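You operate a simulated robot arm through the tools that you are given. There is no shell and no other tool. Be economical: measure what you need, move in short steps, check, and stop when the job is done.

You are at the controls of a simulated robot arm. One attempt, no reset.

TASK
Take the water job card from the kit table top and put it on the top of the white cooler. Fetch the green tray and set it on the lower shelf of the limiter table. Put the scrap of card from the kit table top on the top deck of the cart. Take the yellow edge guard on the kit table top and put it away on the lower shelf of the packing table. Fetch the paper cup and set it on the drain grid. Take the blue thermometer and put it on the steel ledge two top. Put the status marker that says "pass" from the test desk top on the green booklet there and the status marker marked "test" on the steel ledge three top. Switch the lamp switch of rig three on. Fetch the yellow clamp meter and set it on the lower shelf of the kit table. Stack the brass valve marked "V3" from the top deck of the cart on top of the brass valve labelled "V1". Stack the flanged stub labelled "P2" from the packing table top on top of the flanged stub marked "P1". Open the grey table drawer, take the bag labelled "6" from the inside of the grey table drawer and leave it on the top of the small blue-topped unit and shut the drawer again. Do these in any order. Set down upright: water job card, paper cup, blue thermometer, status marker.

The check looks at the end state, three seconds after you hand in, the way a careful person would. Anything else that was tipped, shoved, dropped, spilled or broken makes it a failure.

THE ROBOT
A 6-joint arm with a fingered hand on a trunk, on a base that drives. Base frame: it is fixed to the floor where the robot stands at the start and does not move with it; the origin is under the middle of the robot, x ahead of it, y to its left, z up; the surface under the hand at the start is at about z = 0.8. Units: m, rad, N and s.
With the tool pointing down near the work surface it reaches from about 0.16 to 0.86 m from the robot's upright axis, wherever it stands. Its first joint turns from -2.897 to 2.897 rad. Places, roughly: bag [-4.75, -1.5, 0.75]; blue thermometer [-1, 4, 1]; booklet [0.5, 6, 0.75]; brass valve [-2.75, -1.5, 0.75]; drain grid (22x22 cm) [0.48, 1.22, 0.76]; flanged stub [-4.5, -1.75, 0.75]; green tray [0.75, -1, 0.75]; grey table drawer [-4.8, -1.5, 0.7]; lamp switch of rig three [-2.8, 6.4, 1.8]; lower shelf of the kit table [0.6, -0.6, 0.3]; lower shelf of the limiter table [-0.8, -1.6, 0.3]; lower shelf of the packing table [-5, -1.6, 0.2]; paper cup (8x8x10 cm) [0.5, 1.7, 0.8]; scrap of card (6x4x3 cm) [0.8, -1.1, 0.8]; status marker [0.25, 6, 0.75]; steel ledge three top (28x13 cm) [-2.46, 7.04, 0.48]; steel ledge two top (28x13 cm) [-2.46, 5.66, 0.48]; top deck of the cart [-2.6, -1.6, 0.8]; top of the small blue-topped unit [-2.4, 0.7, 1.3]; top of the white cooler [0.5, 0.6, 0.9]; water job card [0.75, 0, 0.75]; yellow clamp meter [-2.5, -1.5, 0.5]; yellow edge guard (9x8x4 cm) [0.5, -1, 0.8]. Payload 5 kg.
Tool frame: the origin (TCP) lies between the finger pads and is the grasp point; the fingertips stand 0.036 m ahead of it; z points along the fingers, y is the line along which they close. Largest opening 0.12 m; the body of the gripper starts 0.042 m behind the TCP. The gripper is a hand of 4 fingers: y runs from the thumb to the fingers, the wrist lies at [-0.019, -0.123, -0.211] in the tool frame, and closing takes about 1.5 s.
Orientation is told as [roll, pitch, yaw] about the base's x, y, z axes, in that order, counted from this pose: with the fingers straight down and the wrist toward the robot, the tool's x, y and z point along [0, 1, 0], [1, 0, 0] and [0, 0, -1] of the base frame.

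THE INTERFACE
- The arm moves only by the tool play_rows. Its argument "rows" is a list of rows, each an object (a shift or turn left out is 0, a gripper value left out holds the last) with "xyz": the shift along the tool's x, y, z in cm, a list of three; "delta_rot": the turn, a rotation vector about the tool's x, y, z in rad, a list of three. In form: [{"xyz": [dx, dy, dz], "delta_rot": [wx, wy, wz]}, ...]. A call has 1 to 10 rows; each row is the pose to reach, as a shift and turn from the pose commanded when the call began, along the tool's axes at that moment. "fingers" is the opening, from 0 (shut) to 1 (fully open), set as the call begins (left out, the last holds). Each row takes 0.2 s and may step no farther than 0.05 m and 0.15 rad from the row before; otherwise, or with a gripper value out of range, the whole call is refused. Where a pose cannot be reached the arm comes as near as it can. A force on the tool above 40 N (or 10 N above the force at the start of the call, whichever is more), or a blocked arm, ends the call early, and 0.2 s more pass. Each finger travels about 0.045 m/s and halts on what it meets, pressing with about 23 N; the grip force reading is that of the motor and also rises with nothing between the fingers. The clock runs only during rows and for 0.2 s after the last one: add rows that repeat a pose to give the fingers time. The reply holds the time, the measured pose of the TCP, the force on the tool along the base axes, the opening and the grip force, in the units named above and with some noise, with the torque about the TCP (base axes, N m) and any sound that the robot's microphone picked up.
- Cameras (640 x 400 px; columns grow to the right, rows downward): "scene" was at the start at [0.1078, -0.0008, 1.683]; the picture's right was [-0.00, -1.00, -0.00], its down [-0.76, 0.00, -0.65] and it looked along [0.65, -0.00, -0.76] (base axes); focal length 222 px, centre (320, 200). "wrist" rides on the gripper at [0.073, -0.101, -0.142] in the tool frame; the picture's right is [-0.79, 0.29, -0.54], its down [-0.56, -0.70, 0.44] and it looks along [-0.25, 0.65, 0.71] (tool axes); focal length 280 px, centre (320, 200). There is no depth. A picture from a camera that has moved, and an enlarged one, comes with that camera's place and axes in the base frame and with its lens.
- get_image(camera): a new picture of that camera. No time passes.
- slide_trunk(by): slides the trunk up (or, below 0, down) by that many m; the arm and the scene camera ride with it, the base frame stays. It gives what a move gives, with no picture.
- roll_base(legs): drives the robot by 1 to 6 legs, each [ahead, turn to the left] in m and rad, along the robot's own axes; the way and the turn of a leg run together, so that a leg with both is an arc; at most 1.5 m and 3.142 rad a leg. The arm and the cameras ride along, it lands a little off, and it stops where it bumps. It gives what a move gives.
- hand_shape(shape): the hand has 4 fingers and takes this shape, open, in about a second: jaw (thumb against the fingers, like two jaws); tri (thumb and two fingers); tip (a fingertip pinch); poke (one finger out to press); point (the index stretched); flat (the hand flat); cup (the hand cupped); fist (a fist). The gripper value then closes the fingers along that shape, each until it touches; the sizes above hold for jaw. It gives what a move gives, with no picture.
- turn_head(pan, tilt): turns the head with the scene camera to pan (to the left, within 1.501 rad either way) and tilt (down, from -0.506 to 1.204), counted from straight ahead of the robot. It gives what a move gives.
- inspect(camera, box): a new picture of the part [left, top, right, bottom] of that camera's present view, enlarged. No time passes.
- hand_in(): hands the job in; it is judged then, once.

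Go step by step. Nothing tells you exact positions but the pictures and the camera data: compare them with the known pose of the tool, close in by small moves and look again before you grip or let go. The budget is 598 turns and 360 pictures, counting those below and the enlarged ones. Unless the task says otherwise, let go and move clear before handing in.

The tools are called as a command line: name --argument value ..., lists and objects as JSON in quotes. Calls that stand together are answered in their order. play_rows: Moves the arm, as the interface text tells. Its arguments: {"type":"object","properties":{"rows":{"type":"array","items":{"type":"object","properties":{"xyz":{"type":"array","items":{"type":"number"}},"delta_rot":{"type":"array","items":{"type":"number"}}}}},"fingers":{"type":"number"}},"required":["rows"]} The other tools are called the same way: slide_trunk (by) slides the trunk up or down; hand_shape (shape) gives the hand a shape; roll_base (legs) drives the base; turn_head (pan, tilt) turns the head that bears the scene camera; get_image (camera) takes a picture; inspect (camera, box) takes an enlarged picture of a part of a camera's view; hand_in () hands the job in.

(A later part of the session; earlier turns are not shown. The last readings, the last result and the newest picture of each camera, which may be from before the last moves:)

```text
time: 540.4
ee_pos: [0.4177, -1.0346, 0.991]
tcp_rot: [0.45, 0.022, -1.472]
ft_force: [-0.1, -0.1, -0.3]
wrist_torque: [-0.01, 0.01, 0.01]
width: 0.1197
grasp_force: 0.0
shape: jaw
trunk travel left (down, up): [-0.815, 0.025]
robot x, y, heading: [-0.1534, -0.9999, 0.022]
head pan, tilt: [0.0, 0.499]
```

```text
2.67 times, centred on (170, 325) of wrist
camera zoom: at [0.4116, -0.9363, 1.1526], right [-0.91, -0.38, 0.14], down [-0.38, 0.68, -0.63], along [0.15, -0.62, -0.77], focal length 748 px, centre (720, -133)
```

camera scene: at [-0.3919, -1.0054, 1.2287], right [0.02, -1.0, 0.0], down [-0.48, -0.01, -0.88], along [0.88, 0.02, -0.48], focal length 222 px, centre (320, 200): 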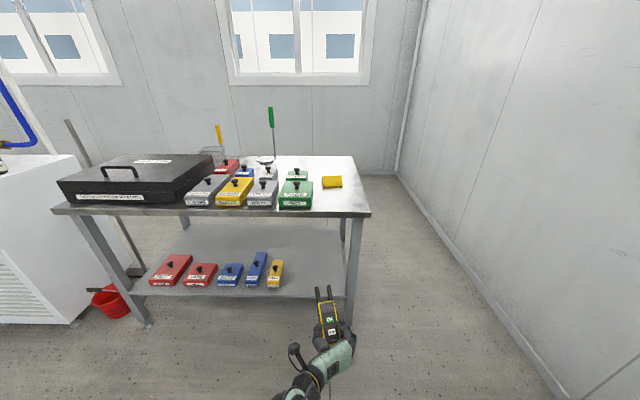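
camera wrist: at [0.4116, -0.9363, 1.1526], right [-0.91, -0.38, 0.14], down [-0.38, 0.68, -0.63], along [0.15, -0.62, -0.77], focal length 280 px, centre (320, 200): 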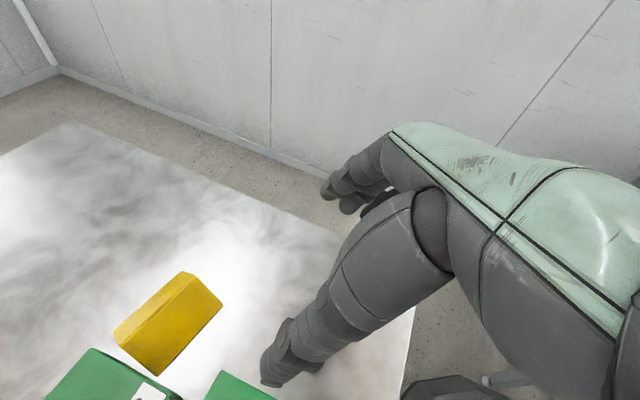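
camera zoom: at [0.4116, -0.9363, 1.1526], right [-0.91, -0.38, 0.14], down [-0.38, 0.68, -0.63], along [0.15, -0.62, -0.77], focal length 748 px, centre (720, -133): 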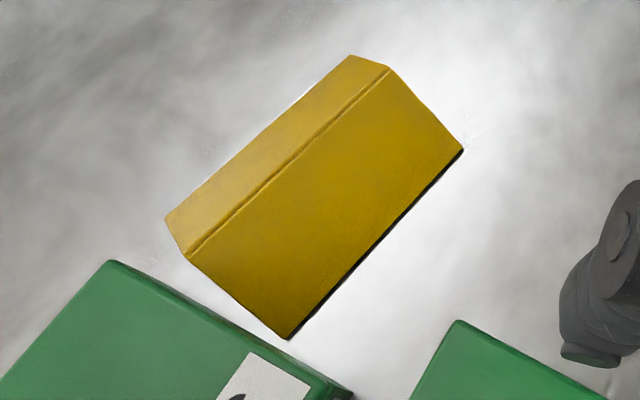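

The guard lies at x 0.52–0.60, y -0.93…-1.03, ridge nearly along y. Wide grips squeeze it out, so I'll pinch its ridge at the open south end: thumb inside under the ridge, fingers on top. First reorient the hand.

play_rows --rows '[{"xyz": [0, 0, 0], "delta_rot": [0, -0.15, 0]}, {"xyz": [0, 0, 0], "delta_rot": [0, -0.3, 0]}, {"xyz": [0, 0, 0], "delta_rot": [0, -0.45, 0]}]' --fingers 0.7

play_rows --rows '[{"delta_rot": [0, 0, -0.147]}, {"delta_rot": [0, 0, -0.294]}, {"delta_rot": [0, 0, -0.441]}, {"delta_rot": [0, 0, -0.588]}, {"delta_rot": [0, 0, -0.735]}, {"delta_rot": [0, 0, -0.882]}, {"delta_rot": [0, 0, -1.029]}, {"delta_rot": [0, 0, -1.176]}, {"delta_rot": [0, 0, -1.323]}, {"delta_rot": [0, 0, -1.47]}]'

play_rows --rows '[{"delta_rot": [0, 0, -0.14]}, {"delta_rot": [0, 0, -0.28]}, {"delta_rot": [0, 0, -0.42]}, {"delta_rot": [0, 0, -0.56]}, {"delta_rot": [0, 0, -0.7]}, {"delta_rot": [0, 0, -0.84]}, {"delta_rot": [0, 0, -0.98]}, {"delta_rot": [0, 0, -1.12]}, {"delta_rot": [0, 0, -1.26]}, {"delta_rot": [0, 0, -1.4]}]'

```text
time: 541.2
ee_pos: [0.4188, -1.0337, 0.9898]
tcp_rot: [-0.005, 0.021, -1.474]
ft_force: [0.3, 0.1, -0.1]
wrist_torque: [0.05, 0.01, 0.0]
width: 0.0844
grasp_force: 0.1
shape: jaw
trunk travel left (down, up): [-0.815, 0.025]
robot x, y, heading: [-0.155, -0.9994, 0.019]
head pan, tilt: [0.0, 0.499]
```

```text
time: 543.4
ee_pos: [0.4197, -1.0329, 0.9917]
tcp_rot: [0.022, 0.005, -0.001]
ft_force: [0.1, 0.6, -0.2]
wrist_torque: [0.04, -0.03, -0.01]
width: 0.0845
grasp_force: 0.0
shape: jaw
trunk travel left (down, up): [-0.815, 0.025]
robot x, y, heading: [-0.158, -0.999, 0.02]
head pan, tilt: [0.0, 0.499]
```

```text
time: 545.6
ee_pos: [0.4201, -1.0334, 0.9904]
tcp_rot: [0.007, -0.019, 1.397]
ft_force: [-0.5, 0.1, -0.2]
wrist_torque: [-0.01, 0.0, -0.01]
width: 0.0844
grasp_force: 0.1
shape: jaw
trunk travel left (down, up): [-0.815, 0.025]
robot x, y, heading: [-0.1531, -1.002, 0.026]
head pan, tilt: [0.0, 0.499]
```

Orientation reached. Now pitch the hand 40° forward and look.

play_rows --rows '[{"xyz": [0, 0, 0], "delta_rot": [-0.14, 0, 0]}, {"xyz": [-1, -1, 0], "delta_rot": [-0.28, 0, 0]}, {"xyz": [-3, -2, 0], "delta_rot": [-0.42, 0, 0]}, {"xyz": [-6, -3.5, 0], "delta_rot": [-0.56, 0, 0]}, {"xyz": [-9, -5, 0], "delta_rot": [-0.7, 0, 0]}, {"xyz": [-12.5, -7, 0], "delta_rot": [-0.7, 0, 0]}]' --fingers 0.27

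get_image --camera "wrist"

```text
time: 547.0
ee_pos: [0.4688, -1.0926, 1.0303]
tcp_rot: [0.005, -0.721, 1.391]
ft_force: [0.8, -1.1, 0.9]
wrist_torque: [-0.08, 0.01, 0.03]
width: 0.0326
grasp_force: 0.0
shape: jaw
out of reach, approached as far as the arm can: row 5, 6
trunk travel left (down, up): [-0.815, 0.025]
robot x, y, heading: [-0.1524, -0.9997, 0.016]
head pan, tilt: [0.0, 0.499]
```

```text
97 pictures are left
camera wrist: at [0.3674, -1.2464, 1.0704], right [0.75, -0.28, 0.59], down [0.51, -0.33, -0.8], along [0.42, 0.9, -0.11], focal length 280 px, centre (320, 200)
```

wrist: 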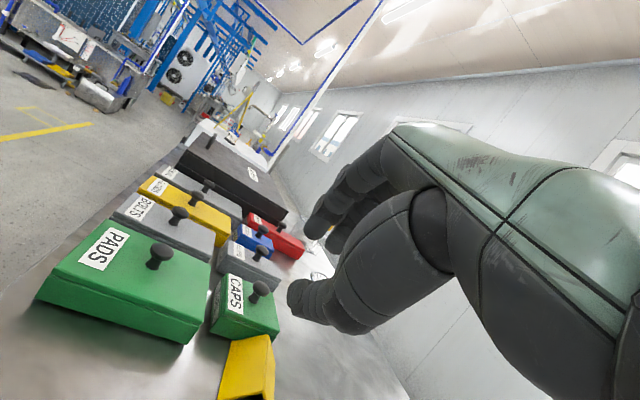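

slide_trunk --by -0.12

play_rows --rows '[{"xyz": [-3, 0, 0]}, {"xyz": [-6, 0, 0]}, {"xyz": [-8, 0, 0]}]'

get_image --camera "wrist"

```text
time: 548.5
ee_pos: [0.4677, -1.0921, 0.9096]
tcp_rot: [0.01, -0.721, 1.389]
ft_force: [0.5, 0.1, 0.3]
wrist_torque: [-0.03, 0.0, 0.0]
width: 0.0326
grasp_force: 0.1
shape: jaw
trunk travel left (down, up): [-0.695, 0.145]
robot x, y, heading: [-0.1572, -1.0011, 0.02]
head pan, tilt: [0.0, 0.499]
```

```text
time: 549.3
ee_pos: [0.4942, -1.0821, 0.9372]
tcp_rot: [0.014, -0.722, 1.389]
ft_force: [-0.3, -0.4, -0.1]
wrist_torque: [0.02, -0.01, 0.02]
width: 0.0326
grasp_force: 0.2
shape: jaw
out of reach, approached as far as the arm can: row 1, 2, 3
trunk travel left (down, up): [-0.695, 0.145]
robot x, y, heading: [-0.1526, -1.0032, 0.019]
head pan, tilt: [0.0, 0.499]
```

```text
96 pictures are left
camera wrist: at [0.3942, -1.2357, 0.9768], right [0.76, -0.28, 0.59], down [0.5, -0.33, -0.8], along [0.41, 0.9, -0.11], focal length 280 px, centre (320, 200)
```

wrist: 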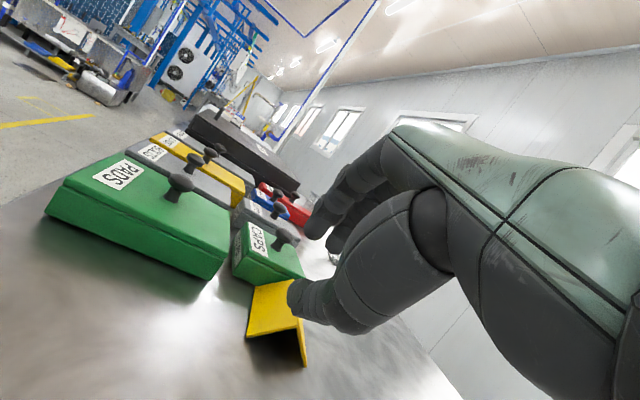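

roll_base --legs '[[0.13, 0]]'

play_rows --rows '[{"xyz": [1.5, -0.5, 0.5]}, {"xyz": [3.5, -1, 1]}, {"xyz": [5.5, -1.5, 1.5]}]'

get_image --camera "wrist"

```text
time: 550.6
ee_pos: [0.6241, -1.081, 0.9379]
tcp_rot: [0.008, -0.721, 1.386]
ft_force: [0.0, -0.6, 0.1]
wrist_torque: [0.02, 0.04, -0.02]
width: 0.0325
grasp_force: 0.1
shape: jaw
trunk travel left (down, up): [-0.695, 0.145]
robot x, y, heading: [-0.0279, -1.0001, 0.014]
head pan, tilt: [0.0, 0.499]
```

```text
time: 551.4
ee_pos: [0.5903, -1.0856, 0.9008]
tcp_rot: [0.011, -0.723, 1.388]
ft_force: [-0.1, -0.6, 0.4]
wrist_torque: [0.02, 0.01, 0.01]
width: 0.0328
grasp_force: 0.1
shape: jaw
out of reach, approached as far as the arm can: row 1, 2, 3
trunk travel left (down, up): [-0.695, 0.145]
robot x, y, heading: [-0.0255, -0.9985, 0.017]
head pan, tilt: [0.0, 0.499]
```

```text
95 pictures are left
camera wrist: at [0.489, -1.2395, 0.9414], right [0.76, -0.28, 0.59], down [0.5, -0.33, -0.8], along [0.42, 0.9, -0.11], focal length 280 px, centre (320, 200)
```

wrist: 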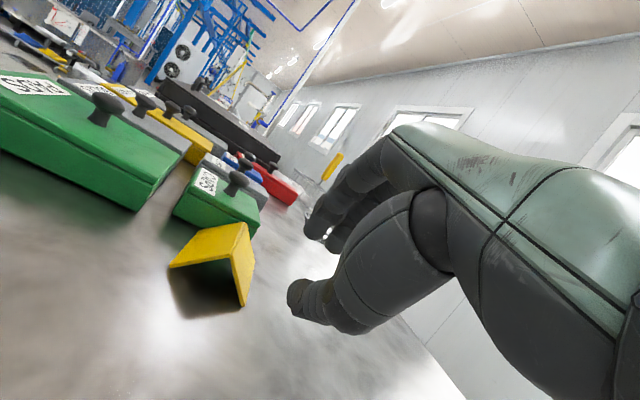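

inspect --camera "wrist" --box '[150, 205, 350, 330]'

```text
3.20 times, centred on (250, 268) of wrist
camera zoom: at [0.489, -1.2395, 0.9414], right [0.76, -0.28, 0.59], down [0.5, -0.33, -0.8], along [0.42, 0.9, -0.11], focal length 897 px, centre (544, -16)
```

zoom: 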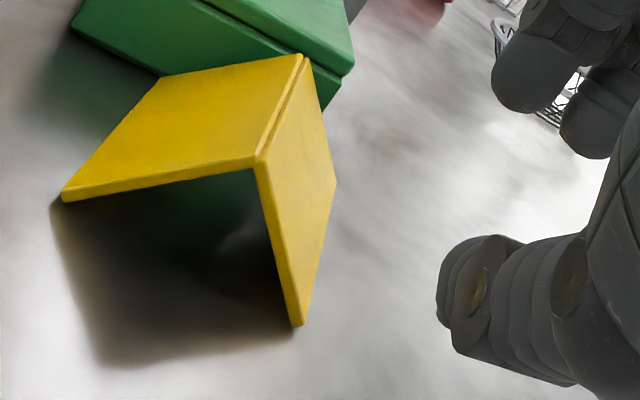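

Now the open end is clear: apex at about (0.555, -1.02, 0.832). Move sideways in front of the end and down to pinch height.

play_rows --rows '[{"xyz": [2.3, 0, 0]}, {"xyz": [4.6, 0, 0]}]'

```text
time: 552.0
ee_pos: [0.5662, -1.0916, 0.8798]
tcp_rot: [0.011, -0.725, 1.387]
ft_force: [0.3, -0.5, -0.2]
wrist_torque: [-0.01, 0.02, 0.01]
width: 0.0328
grasp_force: 0.0
shape: jaw
out of reach, approached as far as the arm can: row 1, 2
trunk travel left (down, up): [-0.695, 0.145]
robot x, y, heading: [-0.0253, -0.9961, 0.02]
head pan, tilt: [0.0, 0.499]
```

play_rows --rows '[{"xyz": [1.5, -1, 1]}, {"xyz": [2.3, -2, 1.8]}]'

```text
time: 552.6
ee_pos: [0.5424, -1.0901, 0.8534]
tcp_rot: [0.01, -0.72, 1.386]
ft_force: [-0.7, -0.8, 0.2]
wrist_torque: [0.02, -0.04, 0.01]
width: 0.0325
grasp_force: 0.1
shape: jaw
trunk travel left (down, up): [-0.695, 0.145]
robot x, y, heading: [-0.0259, -0.9973, 0.021]
head pan, tilt: [0.0, 0.499]
```

inspect --camera "wrist" --box '[200, 170, 400, 330]'

```text
2.50 times, centred on (300, 250) of wrist
camera zoom: at [0.4418, -1.2442, 0.8934], right [0.76, -0.28, 0.59], down [0.5, -0.33, -0.8], along [0.42, 0.9, -0.11], focal length 701 px, centre (370, 75)
```

zoom: 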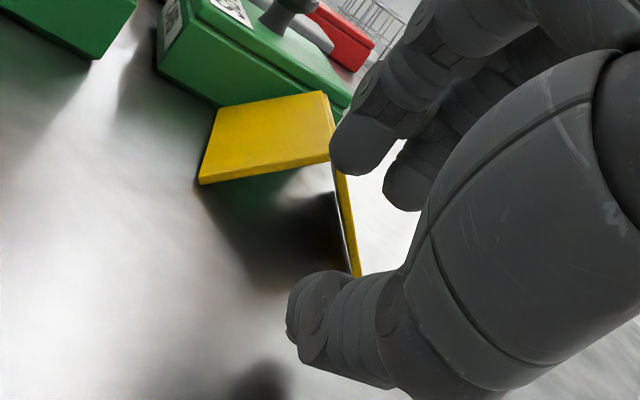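

play_rows --rows '[{"xyz": [0, 1.1, 1.4]}, {"xyz": [0, 2.3, 2.6]}, {"xyz": [0, 3.5, 3.8]}, {"xyz": [0, 4.84, 4.95]}]'

inspect --camera "wrist" --box '[200, 170, 400, 330]'

```text
time: 553.6
ee_pos: [0.5631, -1.0294, 0.8397]
tcp_rot: [0.01, -0.724, 1.39]
ft_force: [-1.0, -2.5, 12.2]
wrist_torque: [0.18, 0.06, 0.08]
width: 0.0323
grasp_force: 0.1
shape: jaw
out of reach, approached as far as the arm can: row 2, 3, 4
trunk travel left (down, up): [-0.695, 0.145]
robot x, y, heading: [-0.0261, -0.9978, 0.018]
head pan, tilt: [0.0, 0.499]
```

```text
2.50 times, centred on (300, 250) of wrist
camera zoom: at [0.4629, -1.1821, 0.8795], right [0.76, -0.28, 0.59], down [0.51, -0.32, -0.8], along [0.42, 0.9, -0.1], focal length 701 px, centre (370, 75)
```

zoom: 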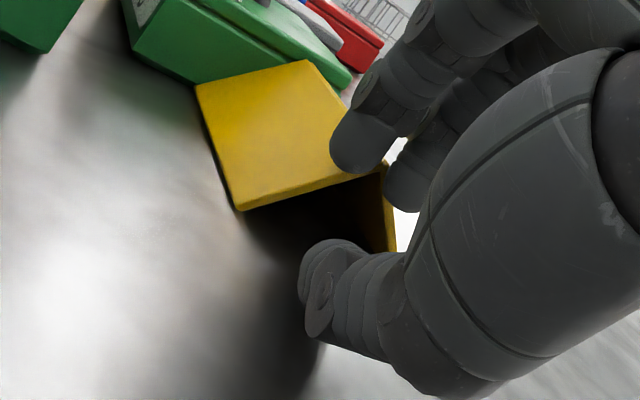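

The sheet edge is between fingers (above) and thumb (inside). Close.

play_rows --rows '[{"xyz": [0, 0, 0]}, {"xyz": [0, 0, 0]}, {"xyz": [0, 0, 0]}, {"xyz": [0, 0, 0]}]' --fingers 0.0

inspect --camera "wrist" --box '[200, 170, 400, 330]'

```text
time: 554.6
ee_pos: [0.5638, -1.0274, 0.839]
tcp_rot: [0.011, -0.723, 1.388]
ft_force: [0.1, 0.4, -0.3]
wrist_torque: [-0.01, 0.0, 0.01]
width: 0.007
grasp_force: 23.2
shape: jaw
trunk travel left (down, up): [-0.695, 0.145]
robot x, y, heading: [-0.029, -0.9996, 0.018]
head pan, tilt: [0.0, 0.499]
```

```text
2.50 times, centred on (300, 250) of wrist
camera zoom: at [0.4633, -1.1819, 0.8783], right [0.76, -0.28, 0.59], down [0.5, -0.32, -0.8], along [0.41, 0.9, -0.11], focal length 701 px, centre (370, 75)
```

zoom: 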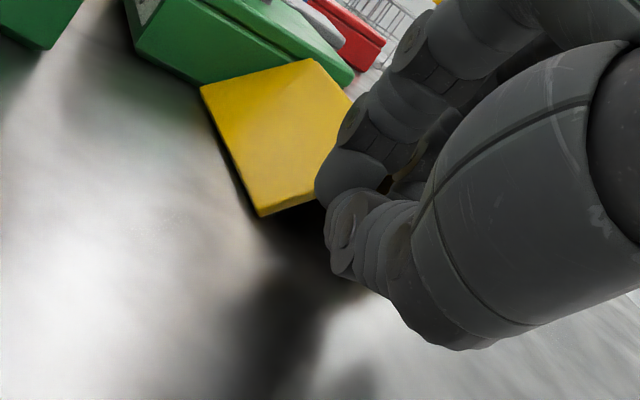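

Gripped the sheet (7 mm). Lift with the trunk.

slide_trunk --by 0.1

get_image --camera "wrist"

```text
time: 556.0
ee_pos: [0.565, -1.0283, 0.939]
tcp_rot: [0.012, -0.723, 1.387]
ft_force: [0.4, -0.2, -0.5]
wrist_torque: [0.01, 0.01, -0.04]
width: 0.007
grasp_force: 23.0
shape: jaw
trunk travel left (down, up): [-0.795, 0.045]
robot x, y, heading: [-0.0259, -0.999, 0.017]
head pan, tilt: [0.0, 0.499]
```

```text
90 pictures are left
camera wrist: at [0.4634, -1.182, 0.9781], right [0.76, -0.28, 0.59], down [0.5, -0.32, -0.8], along [0.41, 0.9, -0.1], focal length 280 px, centre (320, 200)
```

wrist: 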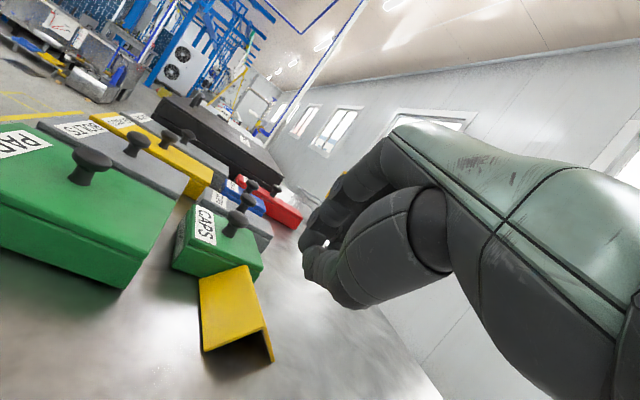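

It missed the sheet and nudged the guard toward CAPS. Check the positions from the head camera.

turn_head --pan 0.0 --tilt 0.75

inspect --camera "scene" --box '[250, 210, 400, 330]'

```text
time: 556.7
ee_pos: [0.5646, -1.0275, 0.9383]
tcp_rot: [0.011, -0.725, 1.389]
ft_force: [0.2, -0.4, 0.1]
wrist_torque: [-0.03, 0.04, 0.0]
width: 0.0072
grasp_force: 23.5
shape: jaw
trunk travel left (down, up): [-0.795, 0.045]
robot x, y, heading: [-0.0243, -0.9993, 0.018]
head pan, tilt: [0.0, 0.75]
```

```text
3.33 times, centred on (325, 270) of scene
camera zoom: at [0.0878, -0.9965, 1.7879], right [0.02, -1.0, 0.0], down [-0.68, -0.01, -0.73], along [0.73, 0.01, -0.68], focal length 740 px, centre (303, -33)
```

zoom: 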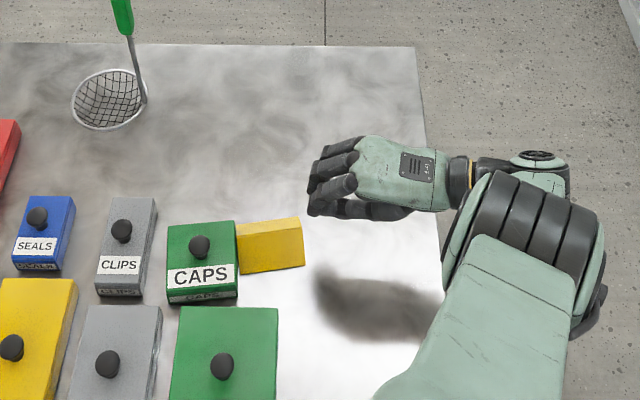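

I nudged CAPS about 2 cm; I'll put it back later. First drag the guard clear: return the hand to vertical with natural yaw.

play_rows --rows '[{"xyz": [0, 0, -1], "delta_rot": [0.145, 0, 0]}, {"xyz": [0, 0, -2], "delta_rot": [0.29, 0, 0]}, {"xyz": [0, 0, -3], "delta_rot": [0.435, 0, 0]}, {"xyz": [0, 0, -3], "delta_rot": [0.58, 0, 0]}, {"xyz": [0, 0, -3], "delta_rot": [0.72, 0, 0]}]' --fingers 0.9

play_rows --rows '[{"delta_rot": [0, 0, 0.14]}, {"delta_rot": [0, 0, 0.28]}, {"delta_rot": [0, 0, 0.42]}, {"delta_rot": [0, 0, 0.56]}, {"delta_rot": [0, 0, 0.7]}, {"delta_rot": [0, 0, 0.84]}, {"delta_rot": [0, 0, 0.98]}, {"delta_rot": [0, 0, 1.12]}, {"delta_rot": [0, 0, 1.26]}, {"delta_rot": [0, 0, 1.39]}]'

get_image --camera "wrist"

```text
time: 557.9
ee_pos: [0.6468, -1.0784, 0.8997]
tcp_rot: [0.012, -0.001, 1.397]
ft_force: [-0.8, 0.9, 0.1]
wrist_torque: [0.01, 0.0, 0.0]
width: 0.1081
grasp_force: 0.2
shape: jaw
out of reach, approached as far as the arm can: row 1, 2, 3, 4, 5
trunk travel left (down, up): [-0.795, 0.045]
robot x, y, heading: [-0.0249, -0.997, 0.015]
head pan, tilt: [0.0, 0.75]
```

```text
time: 560.1
ee_pos: [0.7395, -1.1019, 0.8344]
tcp_rot: [0.0, -0.003, 0.006]
ft_force: [-4.6, 7.8, 32.6]
wrist_torque: [-0.13, -1.66, 0.6]
width: 0.1055
grasp_force: 0.1
shape: jaw
out of reach, approached as far as the arm can: row 1, 2, 3, 4, 5, 6, 7, 8, 9, 10
trunk travel left (down, up): [-0.795, 0.045]
robot x, y, heading: [-0.0228, -0.9965, 0.019]
head pan, tilt: [0.0, 0.75]
```

```text
88 pictures are left
camera wrist: at [0.6363, -1.0291, 0.9761], right [0.29, -0.79, 0.54], down [-0.7, -0.56, -0.45], along [0.66, -0.25, -0.71], focal length 280 px, centre (320, 200)
```

wrist: 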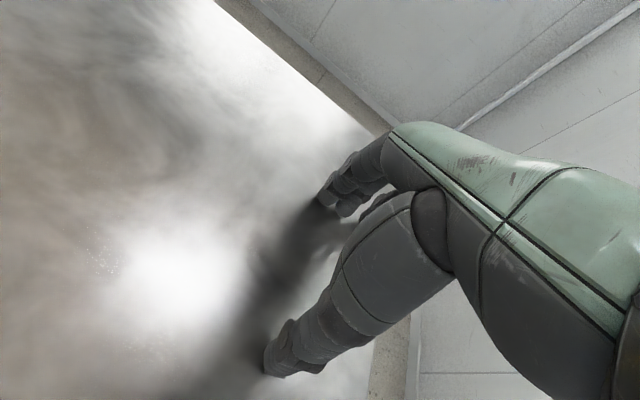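

play_rows --rows '[{"xyz": [0, 0, -4]}, {"xyz": [0, -3, -8]}, {"xyz": [0, -6, -12]}]'

```text
time: 560.9
ee_pos: [0.7707, -1.1219, 0.8747]
tcp_rot: [0.003, 0.011, 0.006]
ft_force: [0.1, -0.2, 0.0]
wrist_torque: [0.02, 0.02, 0.01]
width: 0.1082
grasp_force: 0.2
shape: jaw
out of reach, approached as far as the arm can: row 1, 2, 3
trunk travel left (down, up): [-0.795, 0.045]
robot x, y, heading: [-0.0243, -0.9984, 0.017]
head pan, tilt: [0.0, 0.75]
```

play_rows --rows '[{"xyz": [1, -4.8, 0]}, {"xyz": [2, -9.6, 0]}, {"xyz": [3, -14.4, 0]}, {"xyz": [4, -19, 0]}]'

```text
time: 561.7
ee_pos: [0.7423, -1.1213, 0.8349]
tcp_rot: [0.001, -0.021, 0.001]
ft_force: [-4.4, 1.6, 16.0]
wrist_torque: [-0.13, -0.52, 0.04]
width: 0.1065
grasp_force: 0.0
shape: jaw
out of reach, approached as far as the arm can: row 1, 2, 3
trunk travel left (down, up): [-0.795, 0.045]
robot x, y, heading: [-0.0259, -0.9971, 0.019]
head pan, tilt: [0.0, 0.75]
stopped in row 3: the force on the tool passed its limit at 54 N (the readings are from after the stop); the commanded pose is now the measured one
```

Re-synchronised now. Raise gently.

play_rows --rows '[{"xyz": [0, -1, -3]}, {"xyz": [0, -3, -6]}, {"xyz": [2, -6, -9]}, {"xyz": [4, -10, -11]}]'

get_image --camera "wrist"

```text
time: 562.7
ee_pos: [0.7574, -1.1205, 0.8525]
tcp_rot: [0.002, -0.015, 0.002]
ft_force: [0.2, 0.1, -0.5]
wrist_torque: [-0.01, 0.02, -0.02]
width: 0.1077
grasp_force: 0.1
shape: jaw
out of reach, approached as far as the arm can: row 1, 2, 3, 4
trunk travel left (down, up): [-0.795, 0.045]
robot x, y, heading: [-0.0246, -0.9977, 0.013]
head pan, tilt: [0.0, 0.75]
```

```text
87 pictures are left
camera wrist: at [0.6538, -1.0463, 0.993], right [0.28, -0.79, 0.54], down [-0.69, -0.56, -0.45], along [0.66, -0.25, -0.71], focal length 280 px, centre (320, 200)
```

wrist: 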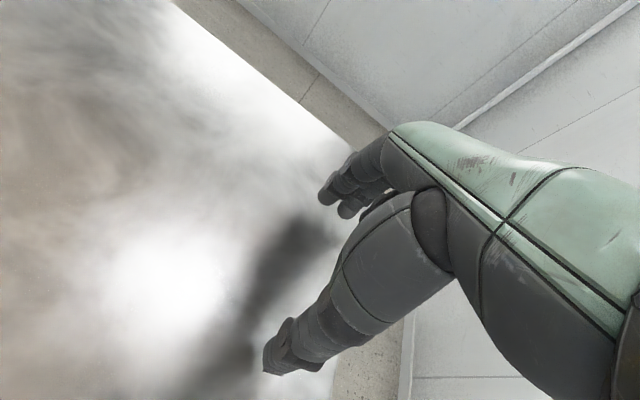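

get_image --camera "scene"

```text
86 pictures are left
camera scene: at [0.0881, -0.9958, 1.7879], right [0.02, -1.0, 0.0], down [-0.68, -0.01, -0.73], along [0.73, 0.01, -0.68], focal length 222 px, centre (320, 200)
```

scene: 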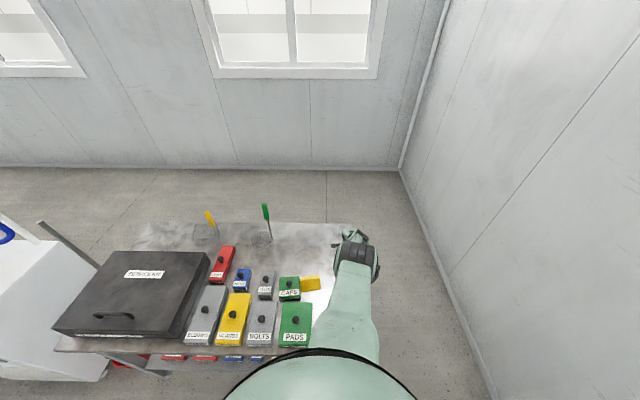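

The arm seems stuck in a straight configuration. Back the base off so that I can re-bend it in free space.

roll_base --legs '[[-0.6, 0]]'

play_rows --rows '[{"xyz": [0, 0, -4]}, {"xyz": [0, 0, -8]}, {"xyz": [0, 0, -12]}]'

```text
time: 566.3
ee_pos: [0.1738, -1.1327, 0.8511]
tcp_rot: [0.001, -0.014, -0.005]
ft_force: [-0.3, 0.0, 0.8]
wrist_torque: [0.03, 0.04, -0.01]
width: 0.1079
grasp_force: 0.1
shape: jaw
trunk travel left (down, up): [-0.795, 0.045]
robot x, y, heading: [-0.6058, -1.0045, 0.011]
head pan, tilt: [0.0, 0.75]
```

```text
time: 567.1
ee_pos: [0.2268, -1.1497, 0.938]
tcp_rot: [0.002, -0.012, -0.006]
ft_force: [0.5, -0.4, 0.6]
wrist_torque: [-0.01, 0.03, 0.01]
width: 0.1082
grasp_force: 0.0
shape: jaw
out of reach, approached as far as the arm can: row 1, 2, 3
trunk travel left (down, up): [-0.795, 0.045]
robot x, y, heading: [-0.6084, -1.0046, 0.011]
head pan, tilt: [0.0, 0.75]
```

play_rows --rows '[{"xyz": [0, 4, -2]}, {"xyz": [0, 8, -4]}, {"xyz": [0, 12, -6]}, {"xyz": [0, 16, -8]}, {"xyz": [0, 20, -8]}]'

get_image --camera "scene"

```text
time: 568.3
ee_pos: [0.2774, -1.1421, 1.0287]
tcp_rot: [0.001, -0.015, -0.005]
ft_force: [-0.8, 0.3, 0.6]
wrist_torque: [-0.01, -0.01, 0.0]
width: 0.108
grasp_force: 0.0
shape: jaw
out of reach, approached as far as the arm can: row 1, 2, 3, 4, 5
trunk travel left (down, up): [-0.795, 0.045]
robot x, y, heading: [-0.6079, -1.0067, 0.013]
head pan, tilt: [0.0, 0.75]
```

```text
85 pictures are left
camera scene: at [-0.4943, -1.0051, 1.7879], right [0.01, -1.0, 0.0], down [-0.68, -0.01, -0.73], along [0.73, 0.01, -0.68], focal length 222 px, centre (320, 200)
```

scene: 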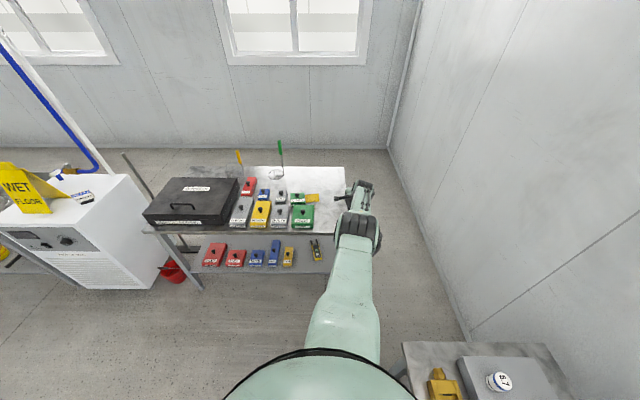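

play_rows --rows '[{"xyz": [0, -4.5, 0]}, {"xyz": [0, -9, 0]}, {"xyz": [0, -13.5, 0]}, {"xyz": [0, -18, 0]}, {"xyz": [0, -22.5, 0]}, {"xyz": [0, -27, 0]}]'

```text
time: 569.7
ee_pos: [0.0043, -1.1419, 1.023]
tcp_rot: [0.002, -0.015, -0.006]
ft_force: [0.1, -0.3, 0.6]
wrist_torque: [-0.01, -0.04, 0.02]
width: 0.108
grasp_force: 0.0
shape: jaw
trunk travel left (down, up): [-0.795, 0.045]
robot x, y, heading: [-0.605, -1.0039, 0.01]
head pan, tilt: [0.0, 0.75]
```

Recovered. Drive back in and position above the guard with natural yaw, fully open.

roll_base --legs '[[0.5, 0]]'

play_rows --rows '[{"xyz": [4, 1, 0], "delta_rot": [0.015, 0, 0]}, {"xyz": [8, 2, 0], "delta_rot": [0.015, 0, 0]}, {"xyz": [12, 3.5, 1], "delta_rot": [0.015, 0, 0]}, {"xyz": [15.5, 5, 3], "delta_rot": [0.015, 0, 0]}, {"xyz": [18, 6.5, 5], "delta_rot": [0.015, 0, 0]}]' --fingers 1.0

get_image --camera "wrist"

```text
time: 572.8
ee_pos: [0.5015, -1.1368, 1.0215]
tcp_rot: [0.002, -0.013, -0.002]
ft_force: [0.1, -0.2, 0.8]
wrist_torque: [0.02, -0.01, 0.0]
width: 0.1078
grasp_force: 0.2
shape: jaw
trunk travel left (down, up): [-0.795, 0.045]
robot x, y, heading: [-0.1125, -0.9997, 0.01]
head pan, tilt: [0.0, 0.75]
```

```text
time: 574.0
ee_pos: [0.5701, -0.9547, 0.9726]
tcp_rot: [0.002, 0.002, -0.002]
ft_force: [0.3, 0.4, 0.1]
wrist_torque: [0.01, 0.01, 0.02]
width: 0.1197
grasp_force: 0.0
shape: jaw
trunk travel left (down, up): [-0.795, 0.045]
robot x, y, heading: [-0.1165, -0.9985, 0.014]
head pan, tilt: [0.0, 0.75]
```

```text
84 pictures are left
camera wrist: at [0.4686, -0.8804, 1.1146], right [0.29, -0.79, 0.54], down [-0.7, -0.56, -0.44], along [0.65, -0.25, -0.72], focal length 280 px, centre (320, 200)
```

wrist: 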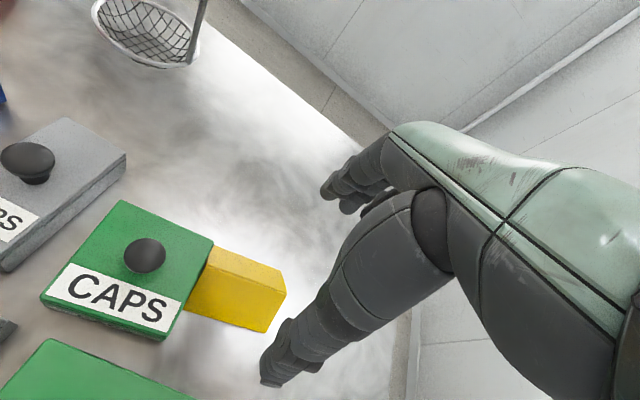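

play_rows --rows '[{"xyz": [-1, 0.7, 4]}, {"xyz": [-1, 0.7, 8]}, {"xyz": [-1, 0.7, 11]}, {"xyz": [-1, 0.7, 12.2]}]'

play_rows --rows '[{"xyz": [0, 0, 0]}, {"xyz": [0, 0, 0]}, {"xyz": [0, 0, 0]}, {"xyz": [0, 0, 0]}, {"xyz": [0, 0, 0]}]' --fingers 0.3

get_image --camera "wrist"

```text
time: 575.0
ee_pos: [0.5756, -0.9674, 0.8503]
tcp_rot: [0.002, 0.002, -0.001]
ft_force: [1.2, 1.0, 0.4]
wrist_torque: [-0.02, 0.0, -0.01]
width: 0.1195
grasp_force: 0.1
shape: jaw
trunk travel left (down, up): [-0.795, 0.045]
robot x, y, heading: [-0.1135, -0.9991, 0.013]
head pan, tilt: [0.0, 0.75]
```

```text
time: 576.2
ee_pos: [0.5761, -0.9651, 0.8511]
tcp_rot: [0.003, 0.0, -0.002]
ft_force: [-1.4, 0.3, 5.3]
wrist_torque: [-0.03, 0.02, 0.04]
width: 0.0352
grasp_force: 13.5
shape: jaw
trunk travel left (down, up): [-0.795, 0.045]
robot x, y, heading: [-0.1144, -1.0015, 0.012]
head pan, tilt: [0.0, 0.75]
```

```text
83 pictures are left
camera wrist: at [0.4746, -0.8923, 0.9929], right [0.29, -0.79, 0.54], down [-0.7, -0.56, -0.44], along [0.65, -0.25, -0.71], focal length 280 px, centre (320, 200)
```

wrist: 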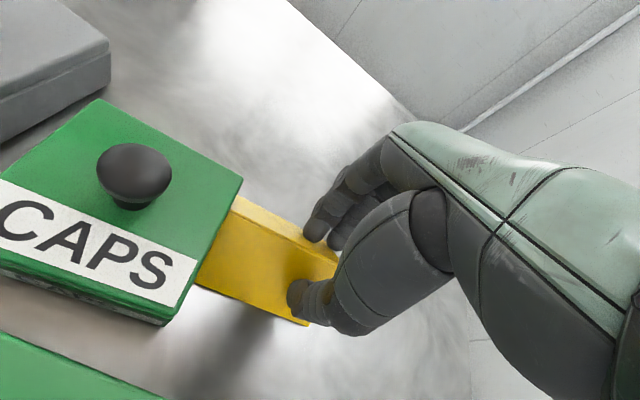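

Pinched over the ridge. Drag it 10 cm toward -y along the table.

play_rows --rows '[{"xyz": [-2, 0, 0]}, {"xyz": [-4, 0, 0]}, {"xyz": [-6, 0, 0]}, {"xyz": [-8, 0, 0]}, {"xyz": [-10, 0, 0]}]' --fingers 0.2

get_image --camera "wrist"

```text
time: 577.4
ee_pos: [0.5745, -1.0654, 0.8539]
tcp_rot: [0.002, -0.006, -0.005]
ft_force: [0.8, 6.8, 26.9]
wrist_torque: [0.18, -0.27, 0.06]
width: 0.0301
grasp_force: 23.4
shape: jaw
trunk travel left (down, up): [-0.795, 0.045]
robot x, y, heading: [-0.1125, -0.9998, 0.015]
head pan, tilt: [0.0, 0.75]
```

```text
82 pictures are left
camera wrist: at [0.473, -0.9928, 0.9957], right [0.28, -0.79, 0.54], down [-0.7, -0.56, -0.45], along [0.66, -0.25, -0.71], focal length 280 px, centre (320, 200)
```

wrist: 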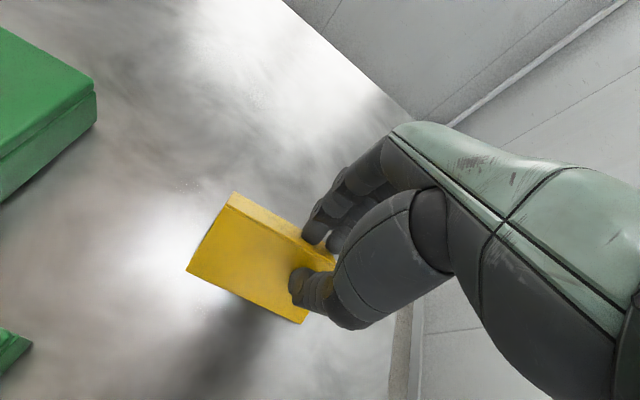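

It drags well. Try lifting gently in this grip.

play_rows --rows '[{"xyz": [0, 0, -0.5]}, {"xyz": [0, 0, -1]}, {"xyz": [0, 0, -2]}, {"xyz": [0, 0, -3]}]' --fingers 0.0

get_image --camera "wrist"

```text
time: 578.4
ee_pos: [0.5733, -1.065, 0.8789]
tcp_rot: [0.002, 0.004, -0.005]
ft_force: [0.7, -0.1, -0.5]
wrist_torque: [0.03, 0.01, 0.0]
width: 0.024
grasp_force: 23.3
shape: jaw
trunk travel left (down, up): [-0.795, 0.045]
robot x, y, heading: [-0.1147, -0.997, 0.008]
head pan, tilt: [0.0, 0.75]
```

```text
81 pictures are left
camera wrist: at [0.4728, -0.9916, 1.0213], right [0.29, -0.79, 0.54], down [-0.7, -0.56, -0.44], along [0.65, -0.25, -0.72], focal length 280 px, centre (320, 200)
```

wrist: 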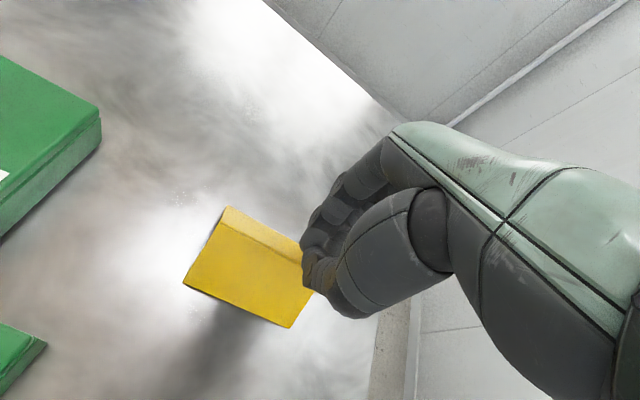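

Not liftable that way, but there's space now. I'll re-pinch and rotate it ~75° so that one open end faces me.

play_rows --rows '[{"xyz": [0, 0, -2]}, {"xyz": [2, 0, -2]}, {"xyz": [2, 0, -2]}, {"xyz": [2, 0, -1]}, {"xyz": [2, 0, 1]}, {"xyz": [2, 0, 2.6]}]' --fingers 0.75

play_rows --rows '[{"xyz": [0, 0, 0]}, {"xyz": [0, 0, 0]}, {"xyz": [0, 0, 0]}, {"xyz": [0, 0, 0]}, {"xyz": [0, 0, 0]}]' --fingers 0.15

play_rows --rows '[{"delta_rot": [0, 0, 0.13]}, {"delta_rot": [0, 0, 0.26]}, {"delta_rot": [0, 0, 0.39]}, {"delta_rot": [0, 0, 0.52]}, {"delta_rot": [0, 0, 0.65]}, {"delta_rot": [0, 0, 0.78]}, {"delta_rot": [0, 0, 0.91]}, {"delta_rot": [0, 0, 1.04]}, {"delta_rot": [0, 0, 1.17]}, {"delta_rot": [0, 0, 1.3]}]'

get_image --camera "wrist"

```text
time: 579.8
ee_pos: [0.5745, -1.0466, 0.8544]
tcp_rot: [0.001, 0.0, -0.004]
ft_force: [1.0, 0.6, 1.0]
wrist_torque: [0.0, 0.0, -0.03]
width: 0.0896
grasp_force: 0.1
shape: jaw
trunk travel left (down, up): [-0.795, 0.045]
robot x, y, heading: [-0.113, -0.9978, 0.009]
head pan, tilt: [0.0, 0.75]
```

```text
time: 581.0
ee_pos: [0.574, -1.0459, 0.8606]
tcp_rot: [0.0, -0.01, -0.005]
ft_force: [2.9, 0.8, 20.7]
wrist_torque: [-0.09, -0.28, 0.08]
width: 0.02
grasp_force: 22.7
shape: jaw
trunk travel left (down, up): [-0.795, 0.045]
robot x, y, heading: [-0.1135, -1.0056, 0.012]
head pan, tilt: [0.0, 0.75]
```

```text
time: 582.9
ee_pos: [0.5809, -1.0458, 0.8632]
tcp_rot: [0.014, -0.011, -1.037]
ft_force: [-3.7, -1.0, 25.0]
wrist_torque: [-0.13, 0.19, 0.21]
width: 0.018
grasp_force: 23.0
shape: jaw
trunk travel left (down, up): [-0.795, 0.045]
robot x, y, heading: [-0.1143, -1.0, 0.011]
head pan, tilt: [0.0, 0.75]
stopped in row 9: the force on the tool passed its limit at 41 N (the readings are from after the stop); the commanded pose is now the measured one
```

```text
80 pictures are left
camera wrist: at [0.5884, -0.9206, 1.0058], right [-0.54, -0.65, 0.53], down [-0.83, 0.32, -0.46], along [0.13, -0.69, -0.71], focal length 280 px, centre (320, 200)
```

wrist: 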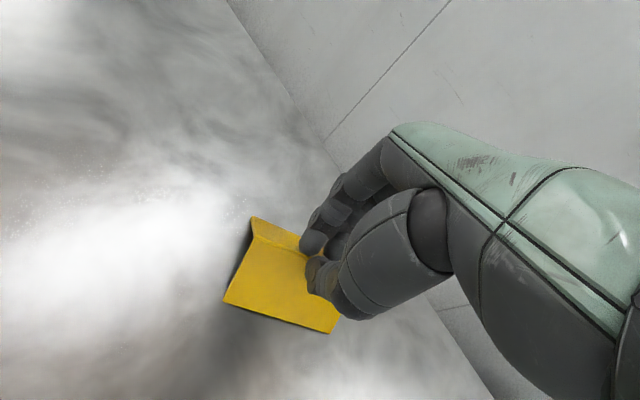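

Rotated about 60°: the ridge now points roughly toward me. Release, rise and reorient (yaw 0.5, pitched) for the end pinch.

play_rows --rows '[{"xyz": [0, 0, 0]}, {"xyz": [0, 0, 0]}, {"xyz": [0, 0, -3]}, {"xyz": [0, 0, -7]}, {"xyz": [0, 0, -11]}]' --fingers 0.7

play_rows --rows '[{"xyz": [-1, 0, 0], "delta_rot": [0, 0, -0.15]}, {"xyz": [-3, 0, 0], "delta_rot": [0, 0, -0.3]}, {"xyz": [-5, 0, 0], "delta_rot": [0, 0, -0.45]}, {"xyz": [-7, 0, 0], "delta_rot": [0, 0, -0.6]}, {"xyz": [-9, 0, 0], "delta_rot": [0, 0, -0.75]}, {"xyz": [-11, 0, 0], "delta_rot": [0, 0, -0.9]}, {"xyz": [-13, 0, 0], "delta_rot": [0, 0, -1.05]}, {"xyz": [-15, 0, 0], "delta_rot": [0, 0, -1.2]}, {"xyz": [-15, 0, 0], "delta_rot": [0, 0, -1.35]}, {"xyz": [-15, 0, 0], "delta_rot": [0, 0, -1.5]}]'

play_rows --rows '[{"delta_rot": [-0.14, 0, 0]}, {"delta_rot": [-0.28, 0, 0]}, {"delta_rot": [-0.42, 0, 0]}, {"delta_rot": [-0.56, 0, 0]}, {"delta_rot": [-0.7, 0, 0]}]' --fingers 0.27

get_image --camera "wrist"

```text
time: 584.1
ee_pos: [0.5759, -1.0465, 0.9685]
tcp_rot: [0.008, -0.002, -1.037]
ft_force: [-1.2, -0.1, 0.2]
wrist_torque: [0.0, -0.05, 0.02]
width: 0.0835
grasp_force: 0.0
shape: jaw
trunk travel left (down, up): [-0.795, 0.045]
robot x, y, heading: [-0.1104, -0.9997, 0.013]
head pan, tilt: [0.0, 0.75]
```

```text
time: 586.3
ee_pos: [0.4472, -1.1229, 0.9673]
tcp_rot: [-0.004, -0.008, 0.467]
ft_force: [0.3, 0.2, 0.9]
wrist_torque: [0.0, -0.02, 0.0]
width: 0.0836
grasp_force: 0.1
shape: jaw
trunk travel left (down, up): [-0.795, 0.045]
robot x, y, heading: [-0.1124, -0.9979, 0.014]
head pan, tilt: [0.0, 0.75]
```

```text
time: 587.5
ee_pos: [0.4496, -1.1233, 0.9678]
tcp_rot: [-0.004, -0.712, 0.465]
ft_force: [-0.1, 0.3, -1.3]
wrist_torque: [0.03, 0.01, 0.0]
width: 0.0328
grasp_force: 0.0
shape: jaw
trunk travel left (down, up): [-0.795, 0.045]
robot x, y, heading: [-0.1094, -0.9966, 0.016]
head pan, tilt: [0.0, 0.75]
```

```text
79 pictures are left
camera wrist: at [0.264, -1.1325, 1.009], right [0.23, -0.76, 0.6], down [0.03, -0.61, -0.79], along [0.97, 0.2, -0.12], focal length 280 px, centre (320, 200)
```

wrist: 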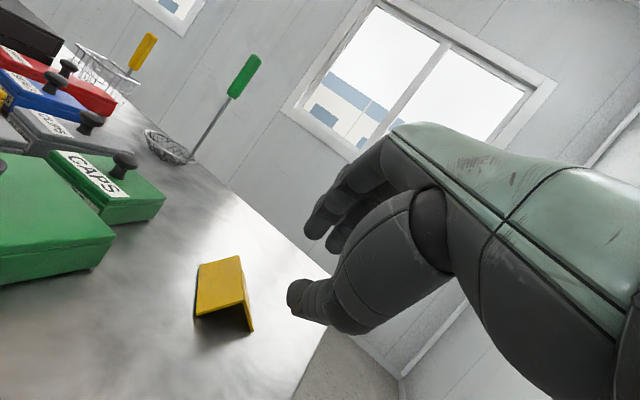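

inspect --camera "wrist" --box '[160, 240, 320, 340]'

```text
4.00 times, centred on (240, 290) of wrist
camera zoom: at [0.264, -1.1325, 1.009], right [0.23, -0.76, 0.6], down [0.03, -0.61, -0.79], along [0.97, 0.2, -0.12], focal length 1122 px, centre (640, -160)
```

zoom: 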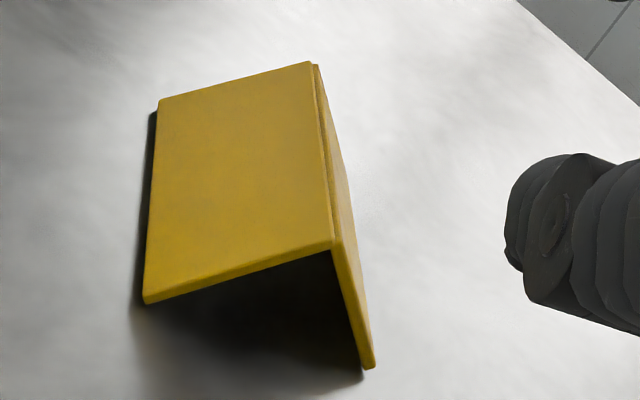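

Ridge yaw is 0.70; near apex at (0.547, -1.075, 0.833). Align yaw, then go to the pre-insert point.

play_rows --rows '[{"xyz": [0, 0, 0], "delta_rot": [0, 0.077, -0.089]}, {"xyz": [0, 0, 0], "delta_rot": [0, 0.153, -0.178]}]' --fingers 0.42

play_rows --rows '[{"xyz": [-0.8, -1.2, 4]}, {"xyz": [-1.7, -2.5, 8.1]}, {"xyz": [-2.5, -3.77, 12.2]}]'

inspect --camera "wrist" --box '[160, 180, 360, 340]'

```text
time: 588.1
ee_pos: [0.4491, -1.1239, 0.9672]
tcp_rot: [-0.001, -0.706, 0.7]
ft_force: [-0.7, 0.5, 0.2]
wrist_torque: [0.01, -0.02, -0.02]
width: 0.0499
grasp_force: 0.0
shape: jaw
trunk travel left (down, up): [-0.795, 0.045]
robot x, y, heading: [-0.1114, -1.0002, 0.008]
head pan, tilt: [0.0, 0.75]
```

```text
time: 588.9
ee_pos: [0.5066, -1.1096, 0.8504]
tcp_rot: [-0.016, -0.706, 0.709]
ft_force: [-6.6, 4.1, -2.5]
wrist_torque: [0.23, -0.73, -0.58]
width: 0.0488
grasp_force: 0.1
shape: jaw
trunk travel left (down, up): [-0.795, 0.045]
robot x, y, heading: [-0.1132, -1.0009, 0.012]
head pan, tilt: [0.0, 0.75]
```

```text
2.50 times, centred on (260, 260) of wrist
camera zoom: at [0.329, -1.1623, 0.8913], right [0.4, -0.68, 0.61], down [0.18, -0.59, -0.79], along [0.9, 0.42, -0.12], focal length 701 px, centre (470, 50)
```

zoom: 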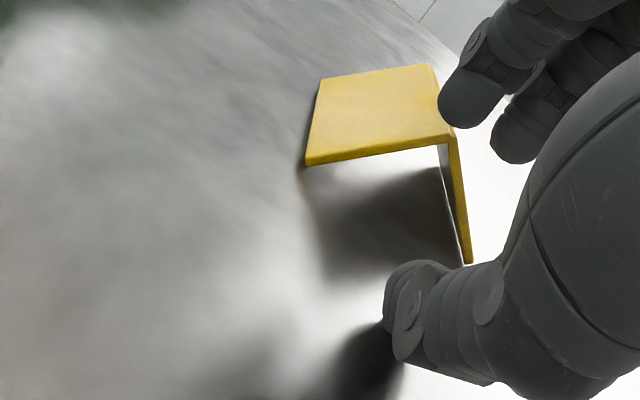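

play_rows --rows '[{"xyz": [0, 0.9, 0.5]}, {"xyz": [0, 1.7, 1.1]}]'

inspect --camera "wrist" --box '[160, 180, 360, 340]'

```text
time: 589.5
ee_pos: [0.5189, -1.0973, 0.8525]
tcp_rot: [-0.004, -0.705, 0.701]
ft_force: [0.7, 0.1, 0.5]
wrist_torque: [0.02, 0.0, -0.01]
width: 0.0495
grasp_force: 0.0
shape: jaw
trunk travel left (down, up): [-0.795, 0.045]
robot x, y, heading: [-0.1126, -1.0007, 0.011]
head pan, tilt: [0.0, 0.75]
```

```text
2.50 times, centred on (260, 260) of wrist
camera zoom: at [0.3426, -1.1489, 0.895], right [0.4, -0.69, 0.6], down [0.17, -0.59, -0.79], along [0.9, 0.42, -0.12], focal length 701 px, centre (470, 50)
```

zoom: 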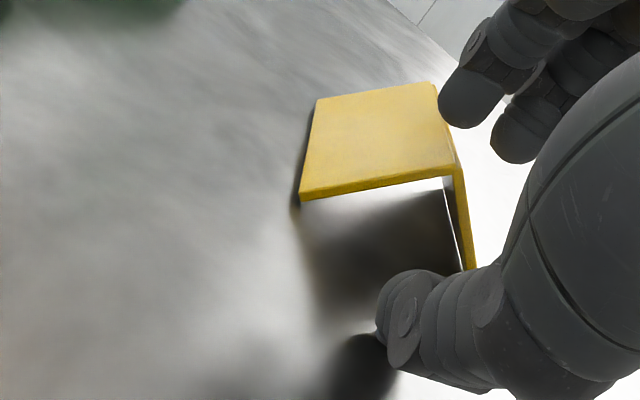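

play_rows --rows '[{"xyz": [0, 0.78, 0.67]}, {"xyz": [0, 1.55, 1.34]}, {"xyz": [0, 2.3, 2.0]}, {"xyz": [0, 3.1, 2.7]}]'

inspect --camera "wrist" --box '[160, 180, 360, 340]'

```text
time: 590.5
ee_pos: [0.5475, -1.0682, 0.8571]
tcp_rot: [-0.003, -0.707, 0.701]
ft_force: [-0.3, 0.4, 0.0]
wrist_torque: [0.0, -0.01, -0.01]
width: 0.05
grasp_force: 0.0
shape: jaw
out of reach, approached as far as the arm can: row 4
trunk travel left (down, up): [-0.795, 0.045]
robot x, y, heading: [-0.1134, -1.0017, 0.015]
head pan, tilt: [0.0, 0.75]
```

```text
2.50 times, centred on (260, 260) of wrist
camera zoom: at [0.3713, -1.1207, 0.8983], right [0.4, -0.69, 0.6], down [0.17, -0.59, -0.79], along [0.9, 0.42, -0.12], focal length 701 px, centre (470, 50)
```

zoom: 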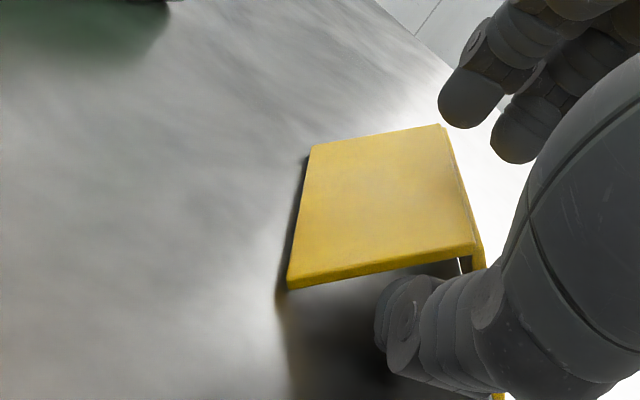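

play_rows --rows '[{"xyz": [0, -0.35, 0.45]}, {"xyz": [0, -0.35, 0.45]}]'

play_rows --rows '[{"xyz": [0, 0, 0]}, {"xyz": [0, 0, 0]}, {"xyz": [0, 0, 0]}, {"xyz": [0, 0, 0]}, {"xyz": [0, 0, 0]}]' --fingers 0.0

inspect --camera "wrist" --box '[160, 180, 360, 340]'

```text
time: 591.1
ee_pos: [0.5462, -1.0677, 0.8535]
tcp_rot: [-0.004, -0.706, 0.702]
ft_force: [-0.1, 0.5, 0.6]
wrist_torque: [0.01, 0.03, 0.0]
width: 0.0498
grasp_force: 0.0
shape: jaw
out of reach, approached as far as the arm can: row 1, 2
trunk travel left (down, up): [-0.795, 0.045]
robot x, y, heading: [-0.1102, -0.9957, 0.01]
head pan, tilt: [0.0, 0.75]
```

```text
time: 592.3
ee_pos: [0.5447, -1.0684, 0.8559]
tcp_rot: [-0.006, -0.707, 0.701]
ft_force: [-1.2, -0.6, 11.7]
wrist_torque: [0.53, -0.85, 0.1]
width: 0.0153
grasp_force: 22.9
shape: jaw
trunk travel left (down, up): [-0.795, 0.045]
robot x, y, heading: [-0.1115, -1.0005, 0.013]
head pan, tilt: [0.0, 0.75]
```

```text
2.50 times, centred on (260, 260) of wrist
camera zoom: at [0.3688, -1.1202, 0.8975], right [0.4, -0.69, 0.6], down [0.18, -0.59, -0.79], along [0.9, 0.42, -0.12], focal length 701 px, centre (470, 50)
```

zoom: 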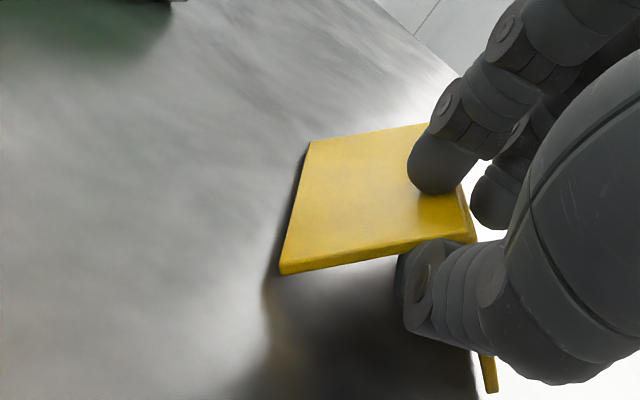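

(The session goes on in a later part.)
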